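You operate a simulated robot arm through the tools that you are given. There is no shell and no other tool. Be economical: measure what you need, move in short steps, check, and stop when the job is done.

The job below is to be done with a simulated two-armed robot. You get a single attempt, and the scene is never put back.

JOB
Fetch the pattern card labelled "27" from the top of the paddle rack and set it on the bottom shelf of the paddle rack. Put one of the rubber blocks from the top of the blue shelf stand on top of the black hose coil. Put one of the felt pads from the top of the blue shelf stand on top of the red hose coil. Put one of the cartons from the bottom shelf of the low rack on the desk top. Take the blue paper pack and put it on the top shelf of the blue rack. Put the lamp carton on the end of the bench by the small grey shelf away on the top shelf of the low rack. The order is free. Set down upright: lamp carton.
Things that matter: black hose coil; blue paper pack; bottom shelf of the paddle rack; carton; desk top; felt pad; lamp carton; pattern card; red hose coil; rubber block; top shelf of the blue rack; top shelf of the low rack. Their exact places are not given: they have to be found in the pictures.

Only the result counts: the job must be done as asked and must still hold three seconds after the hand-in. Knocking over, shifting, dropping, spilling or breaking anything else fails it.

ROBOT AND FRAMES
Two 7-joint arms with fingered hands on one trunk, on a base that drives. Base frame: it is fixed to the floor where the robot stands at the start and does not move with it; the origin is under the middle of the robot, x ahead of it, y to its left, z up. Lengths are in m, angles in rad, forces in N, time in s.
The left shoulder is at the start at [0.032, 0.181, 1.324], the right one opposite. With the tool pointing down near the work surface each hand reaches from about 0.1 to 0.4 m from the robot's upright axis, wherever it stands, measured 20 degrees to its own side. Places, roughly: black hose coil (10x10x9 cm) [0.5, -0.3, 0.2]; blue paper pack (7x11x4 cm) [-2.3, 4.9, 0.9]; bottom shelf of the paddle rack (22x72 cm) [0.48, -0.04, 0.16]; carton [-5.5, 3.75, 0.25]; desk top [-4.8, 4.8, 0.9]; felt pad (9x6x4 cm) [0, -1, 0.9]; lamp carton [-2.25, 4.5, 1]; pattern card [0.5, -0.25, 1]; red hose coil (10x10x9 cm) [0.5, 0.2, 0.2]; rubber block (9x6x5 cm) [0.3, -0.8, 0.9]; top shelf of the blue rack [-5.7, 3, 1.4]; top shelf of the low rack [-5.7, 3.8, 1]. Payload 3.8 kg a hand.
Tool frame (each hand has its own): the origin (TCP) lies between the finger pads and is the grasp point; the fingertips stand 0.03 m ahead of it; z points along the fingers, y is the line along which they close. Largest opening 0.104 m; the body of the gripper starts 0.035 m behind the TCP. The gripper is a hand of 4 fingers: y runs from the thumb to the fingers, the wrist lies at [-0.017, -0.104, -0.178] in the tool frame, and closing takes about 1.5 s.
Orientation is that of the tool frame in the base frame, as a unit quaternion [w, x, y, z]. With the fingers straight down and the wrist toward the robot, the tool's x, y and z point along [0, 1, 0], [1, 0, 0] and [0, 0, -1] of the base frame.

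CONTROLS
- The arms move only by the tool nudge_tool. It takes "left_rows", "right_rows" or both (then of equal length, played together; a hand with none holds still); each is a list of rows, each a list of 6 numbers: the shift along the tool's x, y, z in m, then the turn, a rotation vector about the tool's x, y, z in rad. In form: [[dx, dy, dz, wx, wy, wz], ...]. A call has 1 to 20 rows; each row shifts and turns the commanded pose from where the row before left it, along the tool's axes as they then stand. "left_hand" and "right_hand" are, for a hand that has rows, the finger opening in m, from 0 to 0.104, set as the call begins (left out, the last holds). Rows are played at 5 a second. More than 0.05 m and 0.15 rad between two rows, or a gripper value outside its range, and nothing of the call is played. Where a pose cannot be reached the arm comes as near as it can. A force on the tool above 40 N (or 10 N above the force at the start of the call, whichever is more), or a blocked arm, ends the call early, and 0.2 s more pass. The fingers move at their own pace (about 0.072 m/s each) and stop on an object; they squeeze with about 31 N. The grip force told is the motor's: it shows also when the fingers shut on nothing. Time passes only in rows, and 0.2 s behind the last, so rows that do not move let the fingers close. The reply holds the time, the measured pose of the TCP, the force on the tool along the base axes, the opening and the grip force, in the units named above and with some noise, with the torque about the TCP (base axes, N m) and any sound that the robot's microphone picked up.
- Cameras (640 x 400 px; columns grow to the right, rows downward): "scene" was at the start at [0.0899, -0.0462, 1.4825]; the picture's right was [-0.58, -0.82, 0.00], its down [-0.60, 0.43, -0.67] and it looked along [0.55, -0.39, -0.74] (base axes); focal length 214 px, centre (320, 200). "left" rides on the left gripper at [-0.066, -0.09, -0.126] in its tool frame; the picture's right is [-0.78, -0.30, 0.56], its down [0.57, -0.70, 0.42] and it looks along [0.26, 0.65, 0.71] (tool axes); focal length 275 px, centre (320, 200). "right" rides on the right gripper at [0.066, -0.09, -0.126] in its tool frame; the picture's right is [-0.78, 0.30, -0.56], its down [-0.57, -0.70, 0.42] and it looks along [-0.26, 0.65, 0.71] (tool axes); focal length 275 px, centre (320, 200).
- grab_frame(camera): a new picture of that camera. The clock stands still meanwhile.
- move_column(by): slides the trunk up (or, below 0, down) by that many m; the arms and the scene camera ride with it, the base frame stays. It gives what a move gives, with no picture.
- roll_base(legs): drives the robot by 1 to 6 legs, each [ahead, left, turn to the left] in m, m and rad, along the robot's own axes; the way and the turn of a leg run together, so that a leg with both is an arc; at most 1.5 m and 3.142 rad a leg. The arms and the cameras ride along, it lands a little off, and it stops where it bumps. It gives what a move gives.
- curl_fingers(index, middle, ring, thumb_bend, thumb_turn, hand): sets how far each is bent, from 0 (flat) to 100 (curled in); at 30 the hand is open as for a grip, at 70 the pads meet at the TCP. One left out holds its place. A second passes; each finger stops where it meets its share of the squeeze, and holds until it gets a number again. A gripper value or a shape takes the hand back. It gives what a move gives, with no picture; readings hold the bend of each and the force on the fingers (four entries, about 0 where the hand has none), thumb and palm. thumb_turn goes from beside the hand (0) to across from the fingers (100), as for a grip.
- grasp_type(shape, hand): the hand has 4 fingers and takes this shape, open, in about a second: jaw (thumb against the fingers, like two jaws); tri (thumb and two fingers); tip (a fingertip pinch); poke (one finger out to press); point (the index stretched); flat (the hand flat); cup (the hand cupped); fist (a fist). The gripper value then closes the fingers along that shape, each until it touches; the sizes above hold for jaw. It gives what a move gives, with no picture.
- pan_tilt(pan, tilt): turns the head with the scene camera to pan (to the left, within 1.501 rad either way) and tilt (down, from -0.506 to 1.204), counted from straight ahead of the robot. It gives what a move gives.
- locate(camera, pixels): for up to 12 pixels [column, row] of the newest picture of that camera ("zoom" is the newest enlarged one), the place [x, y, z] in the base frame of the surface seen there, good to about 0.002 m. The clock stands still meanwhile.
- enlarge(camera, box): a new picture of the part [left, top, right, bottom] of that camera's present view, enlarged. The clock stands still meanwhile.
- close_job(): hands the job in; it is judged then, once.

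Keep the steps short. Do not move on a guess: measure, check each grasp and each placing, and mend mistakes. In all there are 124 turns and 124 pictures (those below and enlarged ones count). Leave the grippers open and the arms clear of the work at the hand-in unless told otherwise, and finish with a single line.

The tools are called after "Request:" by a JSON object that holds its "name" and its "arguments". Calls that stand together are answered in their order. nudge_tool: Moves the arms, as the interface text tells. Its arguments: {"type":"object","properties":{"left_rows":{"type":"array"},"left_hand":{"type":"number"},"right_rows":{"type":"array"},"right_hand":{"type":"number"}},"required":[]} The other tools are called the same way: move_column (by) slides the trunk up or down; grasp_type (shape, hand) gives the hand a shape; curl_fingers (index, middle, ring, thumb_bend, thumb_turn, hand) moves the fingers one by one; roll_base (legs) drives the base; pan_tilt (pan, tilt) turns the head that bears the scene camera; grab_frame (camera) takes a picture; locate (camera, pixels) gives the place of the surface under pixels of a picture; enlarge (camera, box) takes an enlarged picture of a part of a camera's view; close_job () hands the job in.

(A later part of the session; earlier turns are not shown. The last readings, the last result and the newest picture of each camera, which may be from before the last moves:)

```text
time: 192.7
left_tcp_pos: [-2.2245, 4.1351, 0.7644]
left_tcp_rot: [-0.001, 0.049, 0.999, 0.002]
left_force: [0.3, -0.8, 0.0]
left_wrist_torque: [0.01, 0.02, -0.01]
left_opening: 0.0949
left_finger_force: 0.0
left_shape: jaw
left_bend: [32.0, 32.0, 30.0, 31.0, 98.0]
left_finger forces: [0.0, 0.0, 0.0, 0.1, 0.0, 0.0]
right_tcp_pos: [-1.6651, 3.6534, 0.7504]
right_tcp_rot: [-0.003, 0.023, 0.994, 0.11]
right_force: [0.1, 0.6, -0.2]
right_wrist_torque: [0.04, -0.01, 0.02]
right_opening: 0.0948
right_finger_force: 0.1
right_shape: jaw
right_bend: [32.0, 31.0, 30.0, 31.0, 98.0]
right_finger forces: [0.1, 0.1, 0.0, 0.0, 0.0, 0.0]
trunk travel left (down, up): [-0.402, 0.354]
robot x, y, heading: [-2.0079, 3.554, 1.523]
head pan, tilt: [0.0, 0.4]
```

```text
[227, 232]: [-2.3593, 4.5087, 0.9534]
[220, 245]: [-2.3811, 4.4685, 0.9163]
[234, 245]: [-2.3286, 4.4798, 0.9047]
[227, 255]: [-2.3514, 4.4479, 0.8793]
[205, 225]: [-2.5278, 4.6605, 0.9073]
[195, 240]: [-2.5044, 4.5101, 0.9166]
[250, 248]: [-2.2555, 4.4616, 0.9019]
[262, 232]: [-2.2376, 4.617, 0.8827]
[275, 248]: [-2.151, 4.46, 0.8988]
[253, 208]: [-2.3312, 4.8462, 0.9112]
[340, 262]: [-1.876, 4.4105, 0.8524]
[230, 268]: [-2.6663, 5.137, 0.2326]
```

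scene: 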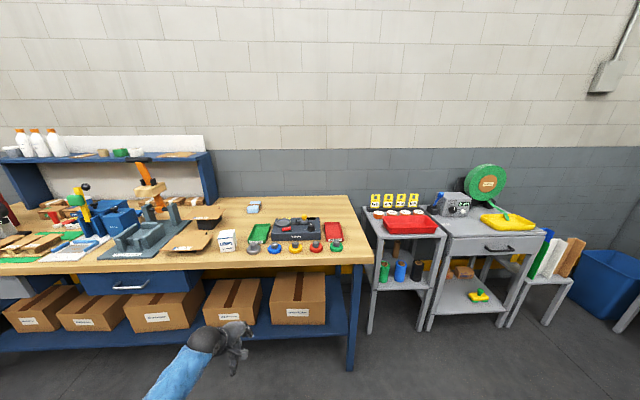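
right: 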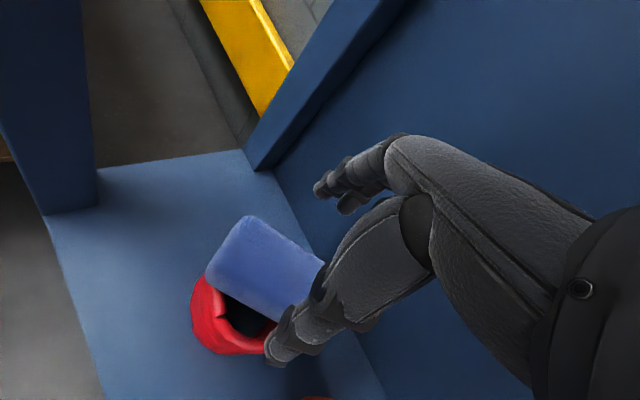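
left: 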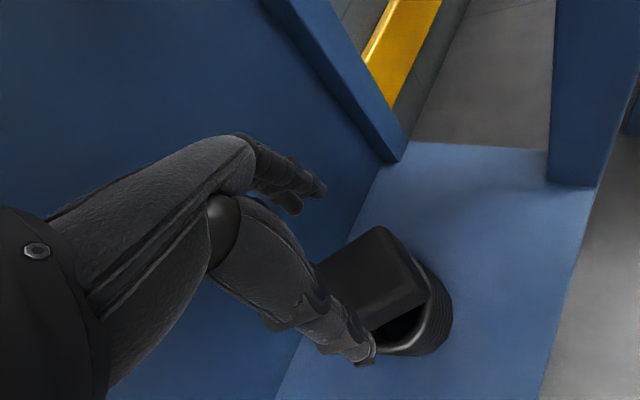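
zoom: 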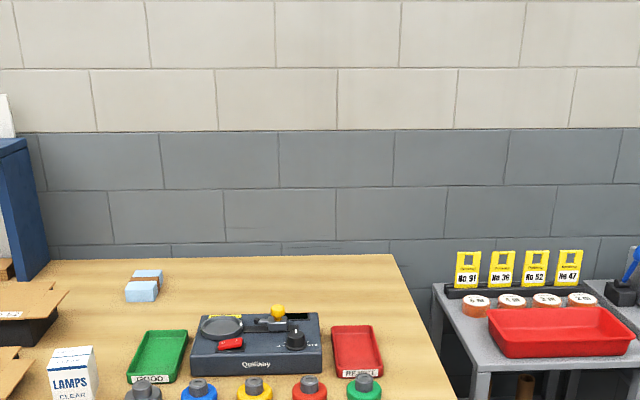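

Lamp carton ≈(−2.358,4.497) rotated ≈0.2 rad, pack ≈(−2.333,4.895). Raise trunk 0.3, yaw left hand by +0.31, then drive so it is above the lamp carton.

Request:
{"name": "move_column", "arguments": {"by": 0.3}}

Request:
{"name": "nudge_tool", "arguments": {"left_rows": [[0, 0, 0, 0, 0, -0.1], [0, 0, 0, 0, 0, -0.1], [0, 0, 0, 0, 0, -0.11], [0, 0, 0, 0, 0, 0]], "left_hand": 0.104}}

Request:
{"name": "roll_base", "arguments": {"legs": [[0.3, 0.15, 0]]}}

Request:
{"name": "pan_tilt", "arguments": {"pan": 0.3, "tilt": 0.8}}

Request:
{"name": "grab_frame", "arguments": {"camera": "scene"}}

Request:
{"name": "grab_frame", "arguments": {"camera": "left"}}

```text
time: 195.7
left_tcp_pos: [-2.2255, 4.1344, 1.0653]
left_tcp_rot: [-0.001, 0.05, 0.999, 0.001]
left_force: [0.4, 0.0, 0.0]
left_wrist_torque: [0.0, -0.03, -0.01]
left_opening: 0.0946
left_finger_force: 0.1
left_shape: jaw
left_bend: [32.0, 32.0, 30.0, 31.0, 98.0]
left_finger forces: [0.0, 0.0, 0.0, 0.0, 0.0, 0.0]
right_tcp_pos: [-1.6648, 3.653, 1.0517]
right_tcp_rot: [-0.003, 0.023, 0.994, 0.109]
right_force: [-0.2, 0.0, -0.4]
right_wrist_torque: [0.01, 0.01, -0.01]
right_opening: 0.0948
right_finger_force: 0.1
right_shape: jaw
right_bend: [32.0, 31.0, 30.0, 31.0, 98.0]
right_finger forces: [0.0, 0.0, 0.0, 0.0, 0.1, 0.0]
trunk travel left (down, up): [-0.702, 0.054]
robot x, y, heading: [-2.0054, 3.5538, 1.522]
head pan, tilt: [0.0, 0.4]
```

```text
time: 196.7
left_tcp_pos: [-2.2257, 4.1348, 1.0647]
left_tcp_rot: [-0.001, -0.105, 0.994, 0.002]
left_force: [-0.4, 0.4, 0.1]
left_wrist_torque: [-0.01, 0.01, 0.0]
left_opening: 0.1034
left_finger_force: 0.0
left_shape: jaw
left_bend: [30.0, 30.0, 30.0, 30.0, 97.0]
left_finger forces: [0.0, 0.0, 0.1, 0.1, 0.0, 0.0]
right_tcp_pos: [-1.665, 3.6531, 1.0515]
right_tcp_rot: [-0.004, 0.023, 0.994, 0.11]
right_force: [0.0, 0.0, 0.5]
right_wrist_torque: [0.04, -0.03, -0.02]
right_opening: 0.0946
right_finger_force: 0.1
right_shape: jaw
right_bend: [32.0, 31.0, 30.0, 31.0, 98.0]
right_finger forces: [0.0, 0.0, 0.1, 0.0, 0.0, 0.0]
trunk travel left (down, up): [-0.702, 0.054]
robot x, y, heading: [-2.0067, 3.555, 1.522]
head pan, tilt: [0.0, 0.4]
```

```text
time: 198.8
left_tcp_pos: [-2.3579, 4.4392, 1.0643]
left_tcp_rot: [-0.001, -0.103, 0.995, 0.001]
left_force: [-0.7, -0.1, -0.5]
left_wrist_torque: [0.0, -0.01, 0.01]
left_opening: 0.1037
left_finger_force: 0.1
left_shape: jaw
left_bend: [30.0, 30.0, 30.0, 30.0, 97.0]
left_finger forces: [0.0, 0.0, 0.0, 0.1, 0.1, 0.0]
right_tcp_pos: [-1.7999, 3.9551, 1.0513]
right_tcp_rot: [-0.003, 0.025, 0.994, 0.11]
right_force: [0.0, 0.4, -0.2]
right_wrist_torque: [-0.01, -0.01, 0.03]
right_opening: 0.095
right_finger_force: 0.0
right_shape: jaw
right_bend: [32.0, 31.0, 30.0, 31.0, 98.0]
right_finger forces: [0.1, 0.0, 0.0, 0.1, 0.0, 0.0]
trunk travel left (down, up): [-0.702, 0.054]
robot x, y, heading: [-2.1384, 3.8566, 1.515]
head pan, tilt: [0.0, 0.4]
```

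```text
time: 199.7
left_tcp_pos: [-2.3558, 4.4391, 1.0646]
left_tcp_rot: [-0.002, -0.102, 0.995, 0.001]
left_force: [0.2, -0.3, -0.5]
left_wrist_torque: [0.01, 0.0, -0.02]
left_opening: 0.1035
left_finger_force: 0.0
left_shape: jaw
left_bend: [30.0, 30.0, 30.0, 30.0, 97.0]
left_finger forces: [0.0, 0.0, 0.0, 0.0, 0.0, 0.0]
right_tcp_pos: [-1.799, 3.9545, 1.0509]
right_tcp_rot: [-0.003, 0.025, 0.994, 0.11]
right_force: [-0.1, 0.0, 0.0]
right_wrist_torque: [-0.01, 0.0, 0.0]
right_opening: 0.0947
right_finger_force: 0.1
right_shape: jaw
right_bend: [32.0, 31.0, 30.0, 31.0, 98.0]
right_finger forces: [0.1, 0.0, 0.1, 0.1, 0.0, 0.0]
trunk travel left (down, up): [-0.702, 0.054]
robot x, y, heading: [-2.1378, 3.8575, 1.515]
head pan, tilt: [0.3, 0.799]
```

```text
46 pictures are left
```

scene: 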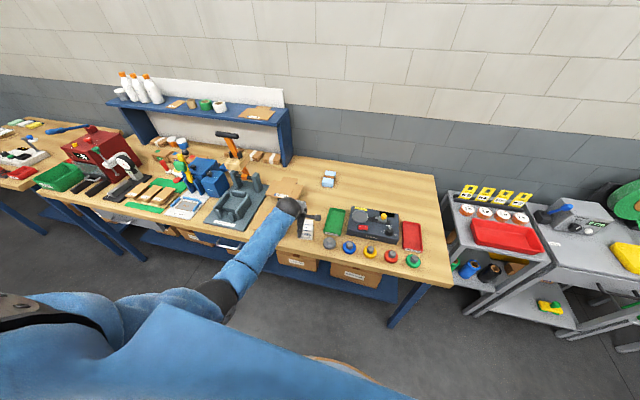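

```text
45 pictures are left
```

left: 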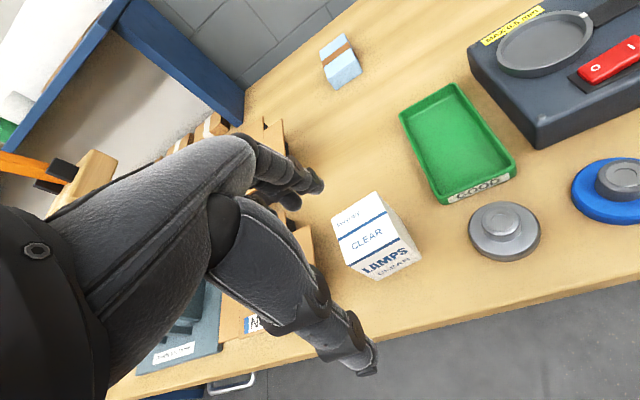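

Request:
{"name": "locate", "arguments": {"camera": "left", "pixels": [[335, 223], [374, 196], [396, 234], [352, 263], [365, 232], [380, 275], [325, 55], [345, 38], [358, 72], [335, 85], [342, 62]]}}

```text
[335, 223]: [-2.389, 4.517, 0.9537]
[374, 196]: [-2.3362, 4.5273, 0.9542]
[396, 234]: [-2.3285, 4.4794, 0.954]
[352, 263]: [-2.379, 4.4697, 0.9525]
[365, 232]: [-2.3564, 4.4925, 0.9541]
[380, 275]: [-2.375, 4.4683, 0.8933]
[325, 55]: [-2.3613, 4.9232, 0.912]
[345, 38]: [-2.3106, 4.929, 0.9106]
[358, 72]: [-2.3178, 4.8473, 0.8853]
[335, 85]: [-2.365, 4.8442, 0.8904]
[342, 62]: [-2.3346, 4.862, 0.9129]
```

Move forward 5.8 cm over the carton and descend to z≈0.925.

Request:
{"name": "nudge_tool", "arguments": {"left_rows": [[-0.005, 0.029, 0, 0, 0, 0], [-0.005, 0.029, 0, 0, 0, 0], [0, 0, 0.035, 0, 0, 0], [0, 0, 0, 0, 0, 0]]}}

Request:
{"name": "grab_frame", "arguments": {"camera": "left"}}

Request:
{"name": "nudge_tool", "arguments": {"left_rows": [[0, 0, 0.035, 0, 0, 0], [0, 0, 0.035, 0, 0, 0], [0, 0, 0.035, 0, 0, 0], [0, 0, 0, 0, 0, 0]]}}

Request:
{"name": "nudge_tool", "arguments": {"left_rows": [[0, 0, 0, 0, 0, 0], [0, 0, 0, 0, 0, 0], [0, 0, 0, 0, 0, 0], [0, 0, 0, 0, 0, 0], [0, 0, 0, 0, 0, 0], [0, 0, 0, 0, 0, 0], [0, 0, 0, 0, 0, 0]], "left_hand": 0.04}}

Request:
{"name": "grab_frame", "arguments": {"camera": "left"}}

```text
time: 200.7
left_tcp_pos: [-2.3601, 4.4969, 1.032]
left_tcp_rot: [0.0, -0.104, 0.995, 0.002]
left_force: [0.1, 0.5, 0.5]
left_wrist_torque: [0.04, 0.0, -0.01]
left_opening: 0.1039
left_finger_force: 0.0
left_shape: jaw
left_bend: [30.0, 30.0, 30.0, 30.0, 97.0]
left_finger forces: [0.1, 0.1, 0.1, 0.0, 0.0, 0.1]
right_tcp_pos: [-1.8001, 3.9561, 1.051]
right_tcp_rot: [-0.003, 0.026, 0.994, 0.11]
right_force: [0.8, 0.1, -1.0]
right_wrist_torque: [0.01, 0.05, -0.05]
right_opening: 0.0946
right_finger_force: 0.1
right_shape: jaw
right_bend: [32.0, 31.0, 30.0, 31.0, 98.0]
right_finger forces: [0.0, 0.0, 0.1, 0.0, 0.0, 0.1]
trunk travel left (down, up): [-0.702, 0.054]
robot x, y, heading: [-2.1386, 3.8571, 1.518]
head pan, tilt: [0.3, 0.799]
```

```text
44 pictures are left
```

left: 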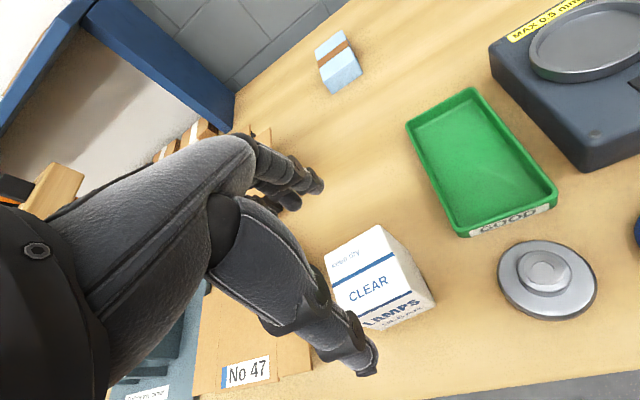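

```text
time: 201.7
left_tcp_pos: [-2.3702, 4.4632, 0.9634]
left_tcp_rot: [-0.002, -0.103, 0.995, 0.001]
left_force: [0.7, -0.3, -1.2]
left_wrist_torque: [0.06, -0.01, 0.0]
left_opening: 0.1038
left_finger_force: 0.0
left_shape: jaw
left_bend: [30.0, 30.0, 30.0, 30.0, 97.0]
left_finger forces: [0.0, 0.0, 0.0, 0.0, 0.1, 0.0]
left hand out of reach, approached as far as the arm can: row 1, 2, 3
right_tcp_pos: [-1.7988, 3.9553, 1.0511]
right_tcp_rot: [-0.004, 0.025, 0.994, 0.11]
right_force: [-1.0, -0.7, -0.4]
right_wrist_torque: [-0.07, -0.04, -0.03]
right_opening: 0.0948
right_finger_force: 0.1
right_shape: jaw
right_bend: [32.0, 31.0, 30.0, 31.0, 98.0]
right_finger forces: [0.0, 0.0, 0.0, 0.1, 0.0, 0.0]
trunk travel left (down, up): [-0.702, 0.054]
robot x, y, heading: [-2.1373, 3.8587, 1.517]
head pan, tilt: [0.3, 0.799]
```

```text
time: 203.3
left_tcp_pos: [-2.3699, 4.4624, 0.9636]
left_tcp_rot: [0.0, -0.103, 0.995, 0.002]
left_force: [0.2, 0.0, -0.2]
left_wrist_torque: [0.0, 0.04, -0.01]
left_opening: 0.0541
left_finger_force: 30.6
left_shape: jaw
left_bend: [73.0, 43.0, 46.0, 68.0, 100.0]
left_finger forces: [16.5, 10.4, 0.0, 0.1, 27.0, 0.0]
right_tcp_pos: [-1.7992, 3.9558, 1.0507]
right_tcp_rot: [-0.004, 0.025, 0.994, 0.11]
right_force: [0.0, 0.1, -1.0]
right_wrist_torque: [-0.01, 0.0, 0.02]
right_opening: 0.0951
right_finger_force: 0.0
right_shape: jaw
right_bend: [32.0, 31.0, 30.0, 31.0, 98.0]
right_finger forces: [0.0, 0.0, 0.0, 0.0, 0.0, 0.0]
trunk travel left (down, up): [-0.702, 0.054]
robot x, y, heading: [-2.1399, 3.8612, 1.514]
head pan, tilt: [0.3, 0.799]
```

```text
43 pictures are left
```

left: 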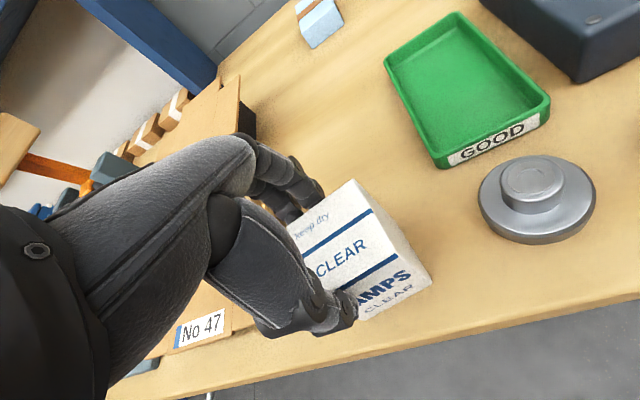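

Reach ran out (trunk too high); the grip is shallow. Open, raise the hand, lower the trunk 0.2, and regrasp.

Request:
{"name": "nudge_tool", "arguments": {"left_rows": [[0, 0, 0, 0, 0, 0], [0, 0, 0, 0, 0, 0], [0, 0, 0, 0, 0, 0], [0, 0, 0, 0, 0, 0], [0, 0, 0, 0, 0, 0], [0, 0, -0.04, 0, 0, 0], [0, 0, -0.04, 0, 0, 0], [0, 0, -0.04, 0, 0, 0], [0, 0, -0.04, 0, 0, 0], [0, 0, -0.04, 0, 0, 0], [0, 0, 0, 0, 0, 0]], "left_hand": 0.104}}

Request:
{"name": "grab_frame", "arguments": {"camera": "left"}}

```text
time: 205.7
left_tcp_pos: [-2.3697, 4.4598, 1.1589]
left_tcp_rot: [-0.001, -0.103, 0.995, 0.0]
left_force: [-0.2, 0.2, 0.6]
left_wrist_torque: [0.02, 0.02, 0.03]
left_opening: 0.1035
left_finger_force: 0.1
left_shape: jaw
left_bend: [30.0, 30.0, 30.0, 30.0, 97.0]
left_finger forces: [0.0, 0.0, 0.0, 0.1, 0.0, 0.1]
right_tcp_pos: [-1.7999, 3.9552, 1.0506]
right_tcp_rot: [-0.003, 0.025, 0.994, 0.11]
right_force: [0.4, 0.1, 0.4]
right_wrist_torque: [0.03, -0.01, -0.03]
right_opening: 0.095
right_finger_force: 0.1
right_shape: jaw
right_bend: [32.0, 31.0, 30.0, 31.0, 98.0]
right_finger forces: [0.0, 0.1, 0.0, 0.0, 0.1, 0.1]
trunk travel left (down, up): [-0.702, 0.054]
robot x, y, heading: [-2.1401, 3.8578, 1.516]
head pan, tilt: [0.3, 0.799]
```

```text
42 pictures are left
```

left: 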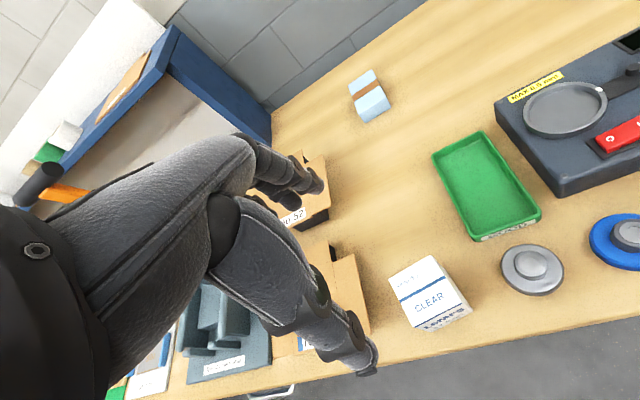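

Request:
{"name": "locate", "arguments": {"camera": "left", "pixels": [[392, 285], [430, 258], [456, 297], [412, 325], [425, 292]]}}

Request:
{"name": "move_column", "arguments": {"by": -0.13}}

```text
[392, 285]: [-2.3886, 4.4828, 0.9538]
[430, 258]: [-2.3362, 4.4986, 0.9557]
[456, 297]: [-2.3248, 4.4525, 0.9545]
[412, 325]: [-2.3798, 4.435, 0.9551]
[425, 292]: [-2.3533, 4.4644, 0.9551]
```

```text
time: 207.3
left_tcp_pos: [-2.3709, 4.4615, 1.0313]
left_tcp_rot: [-0.001, -0.103, 0.995, 0.002]
left_force: [0.2, -0.1, 0.0]
left_wrist_torque: [0.01, 0.01, -0.01]
left_opening: 0.1037
left_finger_force: 0.0
left_shape: jaw
left_bend: [30.0, 30.0, 30.0, 30.0, 97.0]
left_finger forces: [0.0, 0.0, 0.0, 0.0, 0.0, 0.0]
right_tcp_pos: [-1.7999, 3.9562, 0.9215]
right_tcp_rot: [-0.003, 0.025, 0.994, 0.11]
right_force: [-0.5, -1.0, -0.6]
right_wrist_torque: [0.01, 0.0, -0.02]
right_opening: 0.0947
right_finger_force: 0.1
right_shape: jaw
right_bend: [32.0, 31.0, 30.0, 31.0, 98.0]
right_finger forces: [0.0, 0.0, 0.0, 0.1, 0.0, 0.1]
trunk travel left (down, up): [-0.572, 0.184]
robot x, y, heading: [-2.1428, 3.8583, 1.517]
head pan, tilt: [0.3, 0.799]
```

Carton now at (−2.357,4.467), yaw ≈0.29. Align and descend.

Request:
{"name": "nudge_tool", "arguments": {"left_rows": [[-0.0148, 0.0026, 0.02, 0, 0, 0], [0, 0, 0.02, 0, 0, -0.09], [0, 0, 0.035, 0, 0, 0], [0, 0, 0.034, 0, 0, 0], [0, 0, 0, 0, 0, 0]]}}

Request:
{"name": "nudge_tool", "arguments": {"left_rows": [[0, 0, 0, 0, 0, 0], [0, 0, 0, 0, 0, 0], [0, 0, 0, 0, 0, 0], [0, 0, 0, 0, 0, 0], [0, 0, 0, 0, 0, 0], [0, 0, 0, 0, 0, 0], [0, 0, 0, 0, 0, 0]], "left_hand": 0.03}}

Request:
{"name": "nudge_tool", "arguments": {"left_rows": [[0, 0, -0.03, 0, 0, 0], [0, 0, -0.04, 0, 0, 0], [0, 0, -0.04, 0, 0, 0], [0, 0, -0.04, 0, 0, 0], [0, -0.03, -0.03, 0, 0, 0], [0, -0.03, -0.03, 0, 0, 0], [0, 0, 0, 0, 0, 0]]}}

Request:
{"name": "grab_frame", "arguments": {"camera": "left"}}

```text
time: 208.5
left_tcp_pos: [-2.3561, 4.4673, 0.9235]
left_tcp_rot: [0.0, -0.147, 0.989, 0.002]
left_force: [0.1, 0.0, 0.1]
left_wrist_torque: [-0.04, -0.01, 0.01]
left_opening: 0.1039
left_finger_force: 0.0
left_shape: jaw
left_bend: [30.0, 30.0, 30.0, 30.0, 97.0]
left_finger forces: [0.3, 0.0, 0.0, 0.0, 0.2, 0.1]
right_tcp_pos: [-1.7981, 3.9546, 0.9217]
right_tcp_rot: [-0.004, 0.025, 0.994, 0.11]
right_force: [-0.2, 0.4, -0.2]
right_wrist_torque: [0.0, 0.02, 0.0]
right_opening: 0.0947
right_finger_force: 0.1
right_shape: jaw
right_bend: [32.0, 31.0, 30.0, 31.0, 98.0]
right_finger forces: [0.0, 0.0, 0.1, 0.1, 0.1, 0.0]
trunk travel left (down, up): [-0.572, 0.184]
robot x, y, heading: [-2.1375, 3.8566, 1.515]
head pan, tilt: [0.3, 0.799]
```

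```text
time: 210.1
left_tcp_pos: [-2.3568, 4.4662, 0.9249]
left_tcp_rot: [-0.001, -0.147, 0.989, 0.001]
left_force: [-0.7, 1.3, 3.8]
left_wrist_torque: [0.13, 0.16, -0.07]
left_opening: 0.0551
left_finger_force: 31.2
left_shape: jaw
left_bend: [74.0, 48.0, 43.0, 61.0, 98.0]
left_finger forces: [11.1, 17.3, 5.2, 0.0, 30.9, 0.1]
right_tcp_pos: [-1.8, 3.9554, 0.9209]
right_tcp_rot: [-0.003, 0.026, 0.994, 0.11]
right_force: [-0.1, -0.1, -0.6]
right_wrist_torque: [-0.02, 0.03, 0.02]
right_opening: 0.0947
right_finger_force: 0.2
right_shape: jaw
right_bend: [32.0, 31.0, 30.0, 31.0, 98.0]
right_finger forces: [0.0, 0.0, 0.0, 0.0, 0.1, 0.0]
trunk travel left (down, up): [-0.572, 0.184]
robot x, y, heading: [-2.1395, 3.8588, 1.517]
head pan, tilt: [0.3, 0.799]
```

```text
time: 211.7
left_tcp_pos: [-2.3391, 4.4078, 1.131]
left_tcp_rot: [0.0, -0.147, 0.989, 0.001]
left_force: [0.4, 1.0, -0.3]
left_wrist_torque: [0.02, -0.01, -0.02]
left_opening: 0.055
left_finger_force: 31.0
left_shape: jaw
left_bend: [74.0, 48.0, 44.0, 61.0, 97.0]
left_finger forces: [10.7, 16.7, 5.7, 0.0, 31.0, 0.0]
right_tcp_pos: [-1.7983, 3.9555, 0.9221]
right_tcp_rot: [-0.002, 0.025, 0.994, 0.11]
right_force: [0.4, 0.2, -0.1]
right_wrist_torque: [-0.04, -0.02, 0.03]
right_opening: 0.0948
right_finger_force: 0.0
right_shape: jaw
right_bend: [32.0, 31.0, 30.0, 31.0, 98.0]
right_finger forces: [0.0, 0.0, 0.0, 0.0, 0.1, 0.0]
trunk travel left (down, up): [-0.572, 0.184]
robot x, y, heading: [-2.139, 3.8606, 1.512]
head pan, tilt: [0.3, 0.799]
```

```text
41 pictures are left
```

left: 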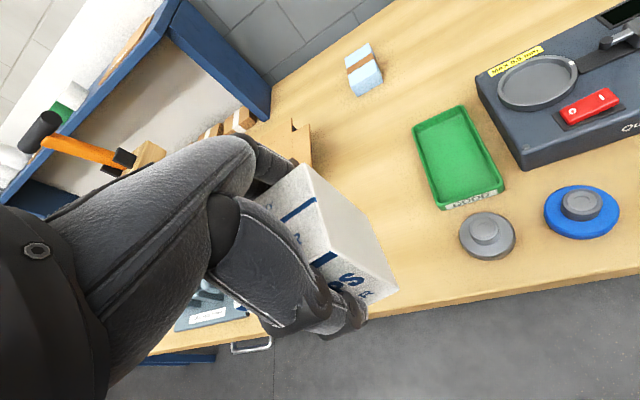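

Carton held. Tuck the left hand (with carton) high by the side; bring the right hand forward and start turning it into a "handshake" pose for the far pack.

Request:
{"name": "nudge_tool", "arguments": {"left_rows": [[0.012, -0.025, -0.03, 0, 0, 0], [0.012, -0.025, -0.03, 0, 0, 0], [0.012, -0.025, -0.03, 0, 0, 0], [0.012, -0.025, -0.03, 0, 0, 0], [0.012, -0.025, -0.03, 0, 0, 0], [0.012, -0.025, -0.03, 0, 0, 0], [0.012, -0.025, -0.03, 0, 0, 0], [0.012, -0.02, -0.03, 0, 0, 0], [0.012, 0, -0.02, 0, 0, 0], [0, 0, 0, 0, 0, 0], [0, 0, 0, 0, 0, 0], [0, 0, 0, 0, 0, 0], [0, 0, 0, 0, 0, 0], [0, 0, 0, 0, 0, 0], [0, 0, 0, 0, 0, 0], [0, 0, 0, 0, 0, 0], [0, 0, 0, 0, 0, 0], [0, 0, 0, 0, 0, 0], [0, 0, 0, 0, 0, 0]], "right_rows": [[0, 0.02, 0, 0.11, 0, 0], [0, 0.03, 0, 0.11, 0, 0], [0, 0.045, 0, 0, 0, 0], [0, 0.045, 0, 0, 0, 0], [0, 0.045, 0, 0, 0, 0], [0, 0.045, 0, 0, 0, 0], [0, 0.045, 0, 0, 0, 0], [0, 0, 0, 0, 0, 0.143], [0, 0, 0, 0, 0, 0.143], [0, 0, 0, 0, 0, 0.143], [0, 0, 0, 0, 0, 0.143], [0, 0, 0, 0, 0, 0.143], [0, 0, 0, 0, 0, 0.143], [0, 0, 0, 0, 0, 0.143], [0, 0, 0, 0, 0, 0.143], [0, 0, 0, 0, 0, 0.143], [0, 0, 0, 0, 0, 0.143], [0, 0, 0, 0, 0, 0.141], [0, 0, 0, 0, 0, 0]], "right_hand": 0.104}}

Request:
{"name": "nudge_tool", "arguments": {"right_rows": [[0, 0, 0, 0, 0.145, 0], [0, 0, 0, 0, 0.145, 0], [0, 0, 0, 0, 0.145, 0], [0, 0, 0, 0, 0.145, 0], [0, 0, 0, 0, 0.145, 0], [0, 0, 0, 0, 0.148, 0], [0, 0, 0, 0, 0, 0]]}}

Request:
{"name": "pan_tilt", "arguments": {"pan": -0.1, "tilt": 0.8}}

Request:
{"name": "grab_frame", "arguments": {"camera": "scene"}}

```text
time: 212.9
left_tcp_pos: [-2.4128, 4.2981, 1.2516]
left_tcp_rot: [-0.068, -0.183, 0.981, 0.018]
left_force: [-0.4, 0.0, -1.0]
left_wrist_torque: [-0.01, -0.02, 0.01]
left_opening: 0.0547
left_finger_force: 30.8
left_shape: jaw
left_bend: [74.0, 48.0, 44.0, 61.0, 97.0]
left_finger forces: [10.7, 16.6, 6.0, 0.1, 30.8, 0.0]
left hand out of reach, approached as far as the arm can: row 5
right_tcp_pos: [-1.7903, 4.1185, 0.9309]
right_tcp_rot: [-0.005, 0.024, 1.0, -0.001]
right_force: [0.4, 0.1, 0.3]
right_wrist_torque: [-0.02, 0.01, -0.02]
right_opening: 0.1036
right_finger_force: 0.1
right_shape: jaw
right_bend: [30.0, 30.0, 30.0, 30.0, 97.0]
right_finger forces: [0.0, 0.1, 0.0, 0.1, 0.1, 0.1]
trunk travel left (down, up): [-0.572, 0.184]
robot x, y, heading: [-2.1369, 3.861, 1.521]
head pan, tilt: [0.3, 0.799]
stopped in row 5 (left hand): the arm was blocked; the commanded pose is now the measured one
```

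```text
time: 214.5
left_tcp_pos: [-2.4119, 4.2956, 1.2519]
left_tcp_rot: [-0.066, -0.182, 0.981, 0.018]
left_force: [-0.1, -0.2, -0.9]
left_wrist_torque: [0.01, -0.02, -0.01]
left_opening: 0.0547
left_finger_force: 31.1
left_shape: jaw
left_bend: [74.0, 48.0, 44.0, 61.0, 97.0]
left_finger forces: [10.7, 16.6, 6.0, 0.0, 30.8, 0.0]
right_tcp_pos: [-1.7892, 4.1199, 0.9305]
right_tcp_rot: [-0.428, 0.022, 0.903, 0.011]
right_force: [-0.1, 0.0, -0.6]
right_wrist_torque: [-0.01, -0.02, 0.01]
right_opening: 0.104
right_finger_force: 0.0
right_shape: jaw
right_bend: [30.0, 30.0, 30.0, 30.0, 97.0]
right_finger forces: [0.1, 0.0, 0.0, 0.0, 0.0, 0.0]
trunk travel left (down, up): [-0.572, 0.184]
robot x, y, heading: [-2.1375, 3.859, 1.517]
head pan, tilt: [0.3, 0.799]
```

```text
time: 215.3
left_tcp_pos: [-2.4119, 4.2978, 1.2516]
left_tcp_rot: [-0.067, -0.182, 0.981, 0.017]
left_force: [-0.6, 0.0, -0.6]
left_wrist_torque: [-0.01, 0.01, -0.01]
left_opening: 0.0548
left_finger_force: 30.5
left_shape: jaw
left_bend: [74.0, 48.0, 44.0, 61.0, 97.0]
left_finger forces: [10.7, 16.6, 5.9, 0.1, 30.9, 0.0]
right_tcp_pos: [-1.7891, 4.1203, 0.9307]
right_tcp_rot: [-0.428, 0.022, 0.904, 0.01]
right_force: [-0.3, -0.3, 0.3]
right_wrist_torque: [-0.01, 0.02, -0.02]
right_opening: 0.1038
right_finger_force: 0.0
right_shape: jaw
right_bend: [30.0, 30.0, 30.0, 30.0, 97.0]
right_finger forces: [0.1, 0.0, 0.1, 0.0, 0.1, 0.0]
trunk travel left (down, up): [-0.572, 0.184]
robot x, y, heading: [-2.1416, 3.8582, 1.519]
head pan, tilt: [-0.099, 0.799]
```

```text
40 pictures are left
```

scene: 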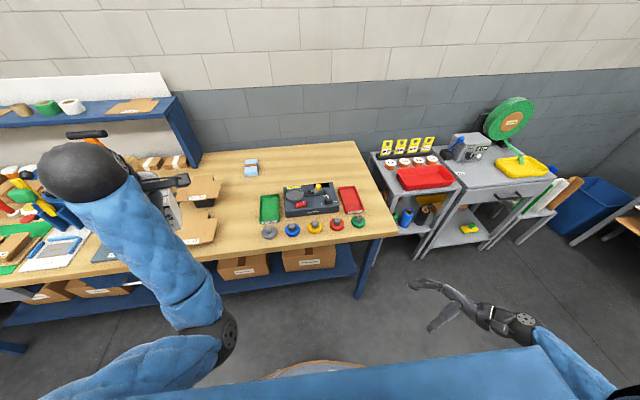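

The left stopped near my body (fine), so the right's yaw was skipped. New plan: turn the robot left ~0.65 so the right shoulder nears the bench and the lamp hand stays off it. First re-orient the right hand: undo the roll, pitch forward 45°, roll to handshake.

Request:
{"name": "nudge_tool", "arguments": {"right_rows": [[0, 0, 0, 0, -0.145, 0], [0, 0, 0, 0, -0.145, 0], [0, 0, 0, 0, -0.145, 0], [0, 0, 0, 0, -0.145, 0], [0, 0, 0, 0, -0.145, 0], [0, 0, 0, 0, -0.148, 0], [0, 0, -0.04, 0, 0, 0], [0, 0, -0.04, 0, 0, 0], [0, 0, -0.04, -0.131, 0, 0], [0, 0, 0, -0.131, 0, 0], [0, 0, 0, -0.131, 0, 0], [0, 0, 0, -0.131, 0, 0], [0, 0, 0, -0.131, 0, 0], [0, 0, 0, -0.131, 0, 0], [0, 0, 0, 0, 0, 0]]}}

Request:
{"name": "nudge_tool", "arguments": {"right_rows": [[0, 0, 0, 0, 0, 0.143], [0, 0, 0, 0, 0, 0.143], [0, 0, 0, 0, 0, 0.143], [0, 0, 0, 0, 0, 0.143], [0, 0, 0, 0, 0, 0.143], [0, 0, 0, 0, 0, 0.143], [0, 0, 0, 0, 0, 0.143], [0, 0, 0, 0, 0, 0.143], [0, 0, 0, 0, 0, 0.143], [0, 0, 0, 0, 0, 0.143], [0, 0, 0, 0, 0, 0.141], [0, 0, 0, 0, 0, 0]]}}

```text
time: 218.5
left_tcp_pos: [-2.4137, 4.2965, 1.2515]
left_tcp_rot: [-0.067, -0.183, 0.981, 0.017]
left_force: [-0.3, 0.0, -0.6]
left_wrist_torque: [0.0, -0.05, -0.02]
left_opening: 0.0547
left_finger_force: 31.1
left_shape: jaw
left_bend: [74.0, 48.0, 44.0, 61.0, 97.0]
left_finger forces: [10.7, 16.6, 6.0, 0.0, 30.8, 0.1]
right_tcp_pos: [-1.7883, 4.1192, 1.0509]
right_tcp_rot: [0.004, 0.025, 0.923, 0.384]
right_force: [-0.1, 0.4, -0.7]
right_wrist_torque: [0.02, -0.02, -0.02]
right_opening: 0.104
right_finger_force: 0.0
right_shape: jaw
right_bend: [30.0, 30.0, 30.0, 30.0, 97.0]
right_finger forces: [0.0, 0.0, 0.0, 0.0, 0.0, 0.1]
trunk travel left (down, up): [-0.572, 0.184]
robot x, y, heading: [-2.1441, 3.8584, 1.518]
head pan, tilt: [-0.099, 0.799]
```

```text
time: 220.0
left_tcp_pos: [-2.4132, 4.2967, 1.2515]
left_tcp_rot: [-0.068, -0.182, 0.981, 0.018]
left_force: [1.0, 0.8, -0.2]
left_wrist_torque: [0.0, 0.02, -0.04]
left_opening: 0.0548
left_finger_force: 30.7
left_shape: jaw
left_bend: [74.0, 48.0, 44.0, 61.0, 97.0]
left_finger forces: [10.7, 16.6, 6.0, 0.0, 30.9, 0.1]
right_tcp_pos: [-1.7762, 4.1109, 1.0496]
right_tcp_rot: [-0.114, 0.328, 0.875, 0.338]
right_force: [-0.2, 0.1, -0.8]
right_wrist_torque: [0.02, 0.0, 0.02]
right_opening: 0.1037
right_finger_force: 0.0
right_shape: jaw
right_bend: [30.0, 30.0, 30.0, 30.0, 97.0]
right_finger forces: [0.0, 0.0, 0.0, 0.0, 0.0, 0.0]
trunk travel left (down, up): [-0.572, 0.184]
robot x, y, heading: [-2.1413, 3.8562, 1.516]
head pan, tilt: [-0.099, 0.799]
stopped in row 7 (right hand): the arm was blocked; the commanded pose is now the measured one
```

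Blocked close to the body; move the hand 0.2 further forward (still above bench height) and continue the roll.

Request:
{"name": "nudge_tool", "arguments": {"right_rows": [[0.02, 0.022, 0.027, 0, 0, 0], [0.02, 0.022, 0.027, 0, 0, 0], [0.02, 0.022, 0.027, 0, 0, 0], [0.02, 0.022, 0.027, 0, 0, 0], [0.02, 0.022, 0.027, 0, 0, 0], [0, 0, 0, 0, 0, 0.143], [0, 0, 0, 0, 0, 0.143], [0, 0, 0, 0, 0, 0.143], [0, 0, 0, 0, 0, 0.143], [0, 0, 0, 0, 0, 0.143], [0, 0, 0, 0, 0, 0.143], [0, 0, 0, 0, 0, 0]]}}

```text
time: 220.6
left_tcp_pos: [-2.4127, 4.2952, 1.2526]
left_tcp_rot: [-0.068, -0.183, 0.981, 0.018]
left_force: [-0.2, 0.0, -0.8]
left_wrist_torque: [0.03, 0.0, 0.01]
left_opening: 0.0548
left_finger_force: 31.5
left_shape: jaw
left_bend: [74.0, 48.0, 44.0, 61.0, 97.0]
left_finger forces: [10.8, 16.6, 6.0, 0.0, 30.9, 0.0]
right_tcp_pos: [-1.7705, 4.1065, 0.9869]
right_tcp_rot: [-0.07, 0.319, 0.914, 0.241]
right_force: [0.0, 0.2, -0.4]
right_wrist_torque: [0.0, -0.02, 0.02]
right_opening: 0.1039
right_finger_force: 0.0
right_shape: jaw
right_bend: [30.0, 30.0, 30.0, 30.0, 97.0]
right_finger forces: [0.0, 0.0, 0.1, 0.0, 0.1, 0.0]
trunk travel left (down, up): [-0.572, 0.184]
robot x, y, heading: [-2.1367, 3.8584, 1.516]
head pan, tilt: [-0.099, 0.799]
stopped in row 3 (right hand): the arm was blocked; the commanded pose is now the measured one
```

Request:
{"name": "pan_tilt", "arguments": {"pan": -1.0, "tilt": 0.8}}

Request:
{"name": "grab_frame", "arguments": {"camera": "scene"}}

```text
time: 221.8
left_tcp_pos: [-2.414, 4.2966, 1.2523]
left_tcp_rot: [-0.067, -0.183, 0.981, 0.018]
left_force: [-0.2, 0.2, -1.3]
left_wrist_torque: [0.04, -0.02, 0.01]
left_opening: 0.0546
left_finger_force: 30.9
left_shape: jaw
left_bend: [74.0, 48.0, 44.0, 61.0, 97.0]
left_finger forces: [10.7, 16.6, 6.0, 0.0, 30.9, 0.0]
right_tcp_pos: [-1.7703, 4.1079, 0.9859]
right_tcp_rot: [-0.07, 0.32, 0.914, 0.241]
right_force: [0.2, -1.1, -0.3]
right_wrist_torque: [-0.01, -0.01, -0.02]
right_opening: 0.104
right_finger_force: 0.0
right_shape: jaw
right_bend: [30.0, 30.0, 30.0, 30.0, 97.0]
right_finger forces: [0.0, 0.0, 0.0, 0.0, 0.0, 0.1]
trunk travel left (down, up): [-0.572, 0.184]
robot x, y, heading: [-2.1415, 3.8595, 1.517]
head pan, tilt: [-1.0, 0.799]
```

```text
39 pictures are left
```

scene: 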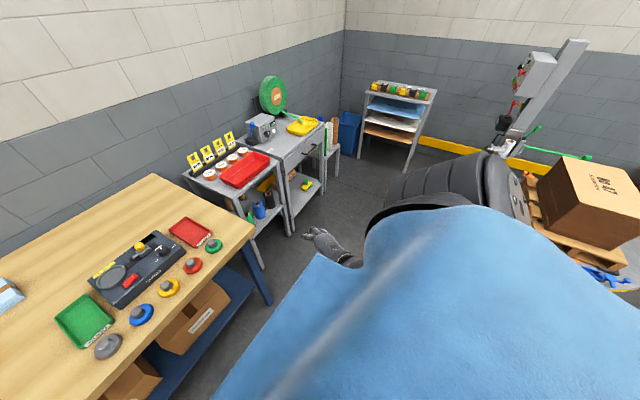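

The right arm is tight against the body. Move it outward/up, then forward.

Request:
{"name": "nudge_tool", "arguments": {"right_rows": [[-0.0014, 0.0258, -0.0346, 0, 0, 0], [-0.0014, 0.0258, -0.0346, 0, 0, 0], [-0.0014, 0.0258, -0.0346, 0, 0, 0], [-0.0014, 0.0258, -0.0346, 0, 0, 0], [-0.0014, 0.0258, -0.0346, 0, 0, 0], [0.023, 0.0283, 0.0202, 0, 0, 0], [0.023, 0.0283, 0.0202, 0, 0, 0], [0.023, 0.0283, 0.0202, 0, 0, 0], [0.023, 0.0283, 0.0202, 0, 0, 0], [0.023, 0.0283, 0.0202, 0, 0, 0], [0.023, 0.0283, 0.0202, 0, 0, 0], [0, 0, 0, 0, 0, 0]]}}

```text
time: 224.4
left_tcp_pos: [-2.4134, 4.296, 1.2531]
left_tcp_rot: [-0.068, -0.183, 0.981, 0.019]
left_force: [0.0, -0.7, -1.2]
left_wrist_torque: [0.0, -0.02, 0.0]
left_opening: 0.0544
left_finger_force: 32.0
left_shape: jaw
left_bend: [74.0, 48.0, 44.0, 61.0, 97.0]
left_finger forces: [10.7, 16.4, 6.0, 0.0, 30.7, 0.0]
right_tcp_pos: [-1.6613, 4.3718, 1.159]
right_tcp_rot: [-0.072, 0.322, 0.913, 0.241]
right_force: [0.8, -0.4, 0.3]
right_wrist_torque: [0.0, 0.0, 0.01]
right_opening: 0.1039
right_finger_force: 0.1
right_shape: jaw
right_bend: [30.0, 30.0, 30.0, 30.0, 97.0]
right_finger forces: [0.0, 0.0, 0.0, 0.0, 0.0, 0.1]
right hand out of reach, approached as far as the arm can: row 3, 4, 5
trunk travel left (down, up): [-0.572, 0.184]
robot x, y, heading: [-2.1385, 3.8589, 1.516]
head pan, tilt: [-1.0, 0.799]
```

Request:
{"name": "nudge_tool", "arguments": {"right_rows": [[0, 0, 0, -0.0146, 0.0388, 0.1289], [0, 0, 0, -0.0146, 0.0388, 0.1289], [0, 0, 0, -0.0146, 0.0388, 0.1289], [0, 0, 0, -0.0146, 0.0388, 0.1289], [0, 0, 0, -0.0146, 0.0388, 0.1289], [0, 0, 0, -0.0146, 0.0388, 0.1289], [0, 0, 0, -0.0146, 0.0388, 0.1289], [0, 0, 0, 0, 0, 0]]}}

```text
time: 226.4
left_tcp_pos: [-2.4132, 4.2976, 1.2521]
left_tcp_rot: [-0.069, -0.183, 0.981, 0.019]
left_force: [0.3, 0.0, -0.6]
left_wrist_torque: [-0.02, -0.01, 0.0]
left_opening: 0.0545
left_finger_force: 30.5
left_shape: jaw
left_bend: [74.0, 48.0, 44.0, 61.0, 97.0]
left_finger forces: [10.7, 16.5, 6.0, 0.0, 30.7, 0.0]
right_tcp_pos: [-1.6346, 4.3656, 1.1681]
right_tcp_rot: [-0.249, 0.657, 0.648, 0.293]
right_force: [-0.1, 0.4, 0.1]
right_wrist_torque: [0.03, -0.03, 0.01]
right_opening: 0.1038
right_finger_force: 0.1
right_shape: jaw
right_bend: [30.0, 30.0, 30.0, 30.0, 97.0]
right_finger forces: [0.1, 0.0, 0.0, 0.1, 0.1, 0.1]
trunk travel left (down, up): [-0.572, 0.184]
robot x, y, heading: [-2.1379, 3.8592, 1.517]
head pan, tilt: [-1.0, 0.799]
stopped in row 8 (right hand): the arm was blocked; the commanded pose is now the measured one
```

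Orientation reached (fingers forward-down, closing along x). Turn left 0.58 and move to about (−2.52,4.07).

Request:
{"name": "roll_base", "arguments": {"legs": [[0, 0, 0.583], [0.373, 0.222, 0]]}}

Request:
{"name": "nudge_tool", "arguments": {"right_rows": [[0, 0, 0, -0.1, 0, 0.1], [0, 0, 0, -0.1, 0, 0.1], [0, 0, 0, -0.1, 0, 0.1], [0, 0, 0, -0.11, 0, 0.11], [0, 0, 0, 0, 0, 0]]}}

Request:
{"name": "pan_tilt", "arguments": {"pan": -0.6, "tilt": 0.7}}

Request:
{"name": "grab_frame", "arguments": {"camera": "scene"}}

```text
time: 230.7
left_tcp_pos: [-2.9781, 4.2843, 1.2527]
left_tcp_rot: [-0.069, -0.453, 0.889, -0.003]
left_force: [-0.1, 0.3, -0.7]
left_wrist_torque: [0.02, -0.02, -0.01]
left_opening: 0.0544
left_finger_force: 30.8
left_shape: jaw
left_bend: [74.0, 48.0, 44.0, 61.0, 97.0]
left_finger forces: [10.6, 16.5, 6.2, 0.0, 30.5, 0.0]
right_tcp_pos: [-2.3627, 4.7646, 1.1667]
right_tcp_rot: [-0.323, 0.445, 0.809, 0.21]
right_force: [-0.3, 0.4, -0.2]
right_wrist_torque: [-0.03, 0.0, -0.01]
right_opening: 0.1038
right_finger_force: 0.1
right_shape: jaw
right_bend: [30.0, 30.0, 30.0, 30.0, 97.0]
right_finger forces: [0.0, 0.1, 0.0, 0.0, 0.0, 0.0]
trunk travel left (down, up): [-0.572, 0.184]
robot x, y, heading: [-2.5084, 4.0661, 2.091]
head pan, tilt: [-1.0, 0.799]
```

```text
refused: row 4 steps farther than a row can; nothing moved
```

```text
time: 231.5
left_tcp_pos: [-2.9777, 4.2827, 1.2522]
left_tcp_rot: [-0.071, -0.453, 0.889, -0.002]
left_force: [0.7, -0.3, -1.0]
left_wrist_torque: [0.01, 0.0, 0.03]
left_opening: 0.0545
left_finger_force: 30.5
left_shape: jaw
left_bend: [74.0, 48.0, 44.0, 61.0, 97.0]
left_finger forces: [10.6, 16.7, 6.2, 0.0, 30.5, 0.1]
right_tcp_pos: [-2.3605, 4.7649, 1.1665]
right_tcp_rot: [-0.322, 0.446, 0.808, 0.209]
right_force: [0.4, -0.2, -0.3]
right_wrist_torque: [-0.01, 0.01, -0.04]
right_opening: 0.1038
right_finger_force: 0.1
right_shape: jaw
right_bend: [30.0, 30.0, 30.0, 30.0, 97.0]
right_finger forces: [0.0, 0.0, 0.0, 0.1, 0.1, 0.0]
trunk travel left (down, up): [-0.572, 0.184]
robot x, y, heading: [-2.507, 4.0672, 2.093]
head pan, tilt: [-0.6, 0.7]
```

```text
38 pictures are left
```

scene: 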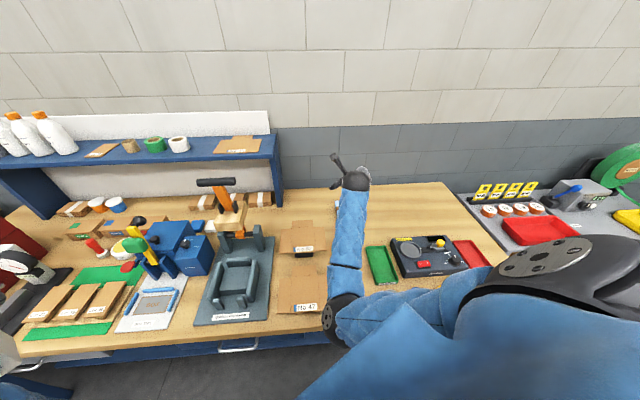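

Excellent reach. Take the "tri" shape, yaw the hand to world +y and pitch it steeper (60°).

Request:
{"name": "grasp_type", "arguments": {"hand": "right", "shape": "tri"}}

Request:
{"name": "nudge_tool", "arguments": {"right_rows": [[0, 0, 0, -0.0813, 0, 0.0813], [0, 0, 0, -0.0813, 0, 0.0813], [0, 0, 0, -0.0813, 0, 0.0813], [0, 0, 0, -0.0813, 0, 0.0813], [0, 0, 0, -0.0813, 0, 0.0813], [0, 0, 0, 0, -0.131, 0], [0, 0, 0, 0, -0.131, 0], [0, 0, 0, 0, 0, 0]]}}

Request:
{"name": "grab_frame", "arguments": {"camera": "right"}}

```text
time: 232.4
left_tcp_pos: [-2.9774, 4.284, 1.2516]
left_tcp_rot: [-0.071, -0.454, 0.888, -0.002]
left_force: [0.6, 0.6, -0.6]
left_wrist_torque: [-0.02, -0.02, -0.03]
left_opening: 0.0546
left_finger_force: 31.0
left_shape: jaw
left_bend: [74.0, 48.0, 44.0, 61.0, 97.0]
left_finger forces: [10.6, 16.5, 6.3, 0.0, 30.6, 0.0]
right_tcp_pos: [-2.3612, 4.7664, 1.1678]
right_tcp_rot: [-0.322, 0.446, 0.809, 0.21]
right_force: [0.6, 0.4, -0.3]
right_wrist_torque: [0.03, -0.03, 0.0]
right_opening: 0.1039
right_finger_force: 0.1
right_shape: tri
right_bend: [30.0, 30.0, 99.0, 30.0, 97.0]
right_finger forces: [0.0, 0.0, 0.0, 0.1, 0.0, 0.0]
trunk travel left (down, up): [-0.572, 0.184]
robot x, y, heading: [-2.5093, 4.0657, 2.09]
head pan, tilt: [-0.6, 0.7]
```

```text
time: 234.2
left_tcp_pos: [-2.9786, 4.2833, 1.2514]
left_tcp_rot: [-0.071, -0.454, 0.888, -0.002]
left_force: [0.0, -0.7, -0.8]
left_wrist_torque: [0.04, -0.04, 0.01]
left_opening: 0.0543
left_finger_force: 31.1
left_shape: jaw
left_bend: [74.0, 48.0, 44.0, 61.0, 97.0]
left_finger forces: [10.6, 16.5, 6.1, 0.1, 30.5, 0.0]
right_tcp_pos: [-2.3634, 4.7632, 1.1657]
right_tcp_rot: [-0.175, 0.688, 0.672, 0.21]
right_force: [0.5, 0.1, -0.5]
right_wrist_torque: [0.01, 0.05, -0.01]
right_opening: 0.1041
right_finger_force: 0.0
right_shape: tri
right_bend: [30.0, 30.0, 99.0, 30.0, 97.0]
right_finger forces: [0.1, 0.0, 0.0, 0.1, 0.0, 0.0]
trunk travel left (down, up): [-0.572, 0.184]
robot x, y, heading: [-2.5073, 4.0698, 2.095]
head pan, tilt: [-0.6, 0.7]
```

```text
37 pictures are left
```

right: 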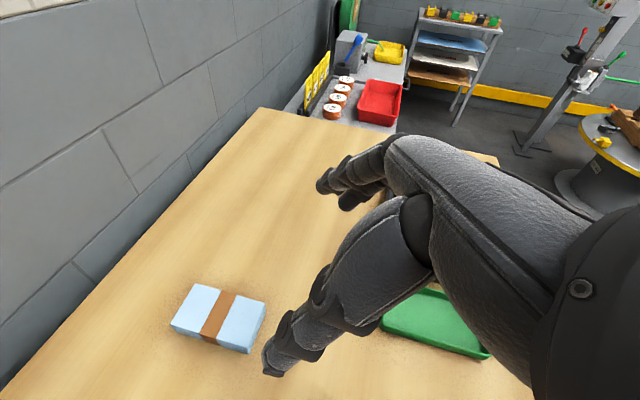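

Request:
{"name": "locate", "arguments": {"camera": "right", "pixels": [[195, 287], [262, 303], [243, 346], [177, 322], [218, 315], [215, 345], [150, 330]]}}

```text
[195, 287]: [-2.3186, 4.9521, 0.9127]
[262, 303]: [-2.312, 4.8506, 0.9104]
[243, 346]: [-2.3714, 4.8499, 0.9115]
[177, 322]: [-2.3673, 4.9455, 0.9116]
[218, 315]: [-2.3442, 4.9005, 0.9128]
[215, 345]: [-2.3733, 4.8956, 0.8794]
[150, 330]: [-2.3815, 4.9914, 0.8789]
```

Pack centre (−2.343,4.90), top 0.912. Move over it, then lower the trunk 0.2.

Request:
{"name": "nudge_tool", "arguments": {"right_rows": [[0.034, 0.0053, 0.0213, 0, 0, 0], [0.034, 0.0053, 0.0213, 0, 0, 0], [0.034, 0.0053, 0.0213, 0, 0, 0], [0, 0, 0, 0, 0, 0]]}}

Request:
{"name": "move_column", "arguments": {"by": -0.2}}

Request:
{"name": "grab_frame", "arguments": {"camera": "right"}}

```text
time: 235.2
left_tcp_pos: [-2.9793, 4.2832, 1.2521]
left_tcp_rot: [-0.07, -0.454, 0.888, -0.001]
left_force: [0.2, -0.1, -1.7]
left_wrist_torque: [0.0, -0.05, 0.01]
left_opening: 0.0543
left_finger_force: 30.6
left_shape: jaw
left_bend: [74.0, 48.0, 44.0, 61.0, 97.0]
left_finger forces: [10.6, 16.5, 6.3, 0.0, 30.5, 0.0]
right_tcp_pos: [-2.3438, 4.8838, 1.1669]
right_tcp_rot: [-0.175, 0.688, 0.672, 0.212]
right_force: [-0.6, -0.3, 0.3]
right_wrist_torque: [0.03, -0.03, -0.03]
right_opening: 0.1039
right_finger_force: 0.0
right_shape: tri
right_bend: [30.0, 30.0, 99.0, 30.0, 97.0]
right_finger forces: [0.1, 0.0, 0.0, 0.1, 0.0, 0.0]
trunk travel left (down, up): [-0.572, 0.184]
robot x, y, heading: [-2.5102, 4.0649, 2.092]
head pan, tilt: [-0.6, 0.7]
```

```text
time: 237.4
left_tcp_pos: [-2.9939, 4.2727, 1.0563]
left_tcp_rot: [-0.099, -0.465, 0.88, -0.003]
left_force: [-0.3, -0.1, -0.4]
left_wrist_torque: [0.02, 0.02, 0.01]
left_opening: 0.0548
left_finger_force: 31.0
left_shape: jaw
left_bend: [74.0, 48.0, 44.0, 61.0, 97.0]
left_finger forces: [10.6, 16.5, 6.2, 0.0, 30.5, 0.0]
right_tcp_pos: [-2.3416, 4.884, 0.9671]
right_tcp_rot: [-0.176, 0.687, 0.673, 0.21]
right_force: [1.0, -0.9, -0.1]
right_wrist_torque: [-0.01, -0.01, 0.0]
right_opening: 0.104
right_finger_force: 0.1
right_shape: tri
right_bend: [30.0, 30.0, 99.0, 30.0, 97.0]
right_finger forces: [0.0, 0.1, 0.0, 0.0, 0.0, 0.0]
trunk travel left (down, up): [-0.372, 0.384]
robot x, y, heading: [-2.5124, 4.0643, 2.09]
head pan, tilt: [-0.6, 0.7]
```

```text
36 pictures are left
```

right: 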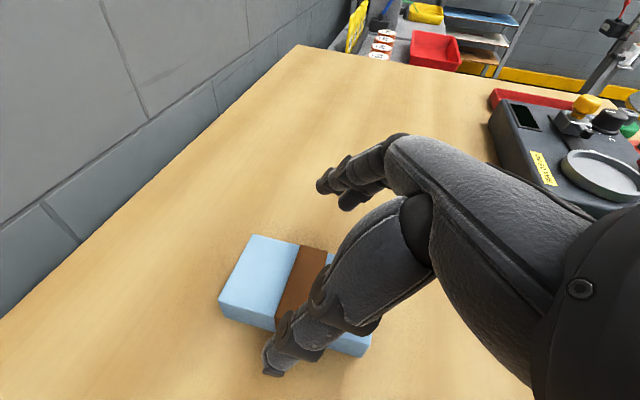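

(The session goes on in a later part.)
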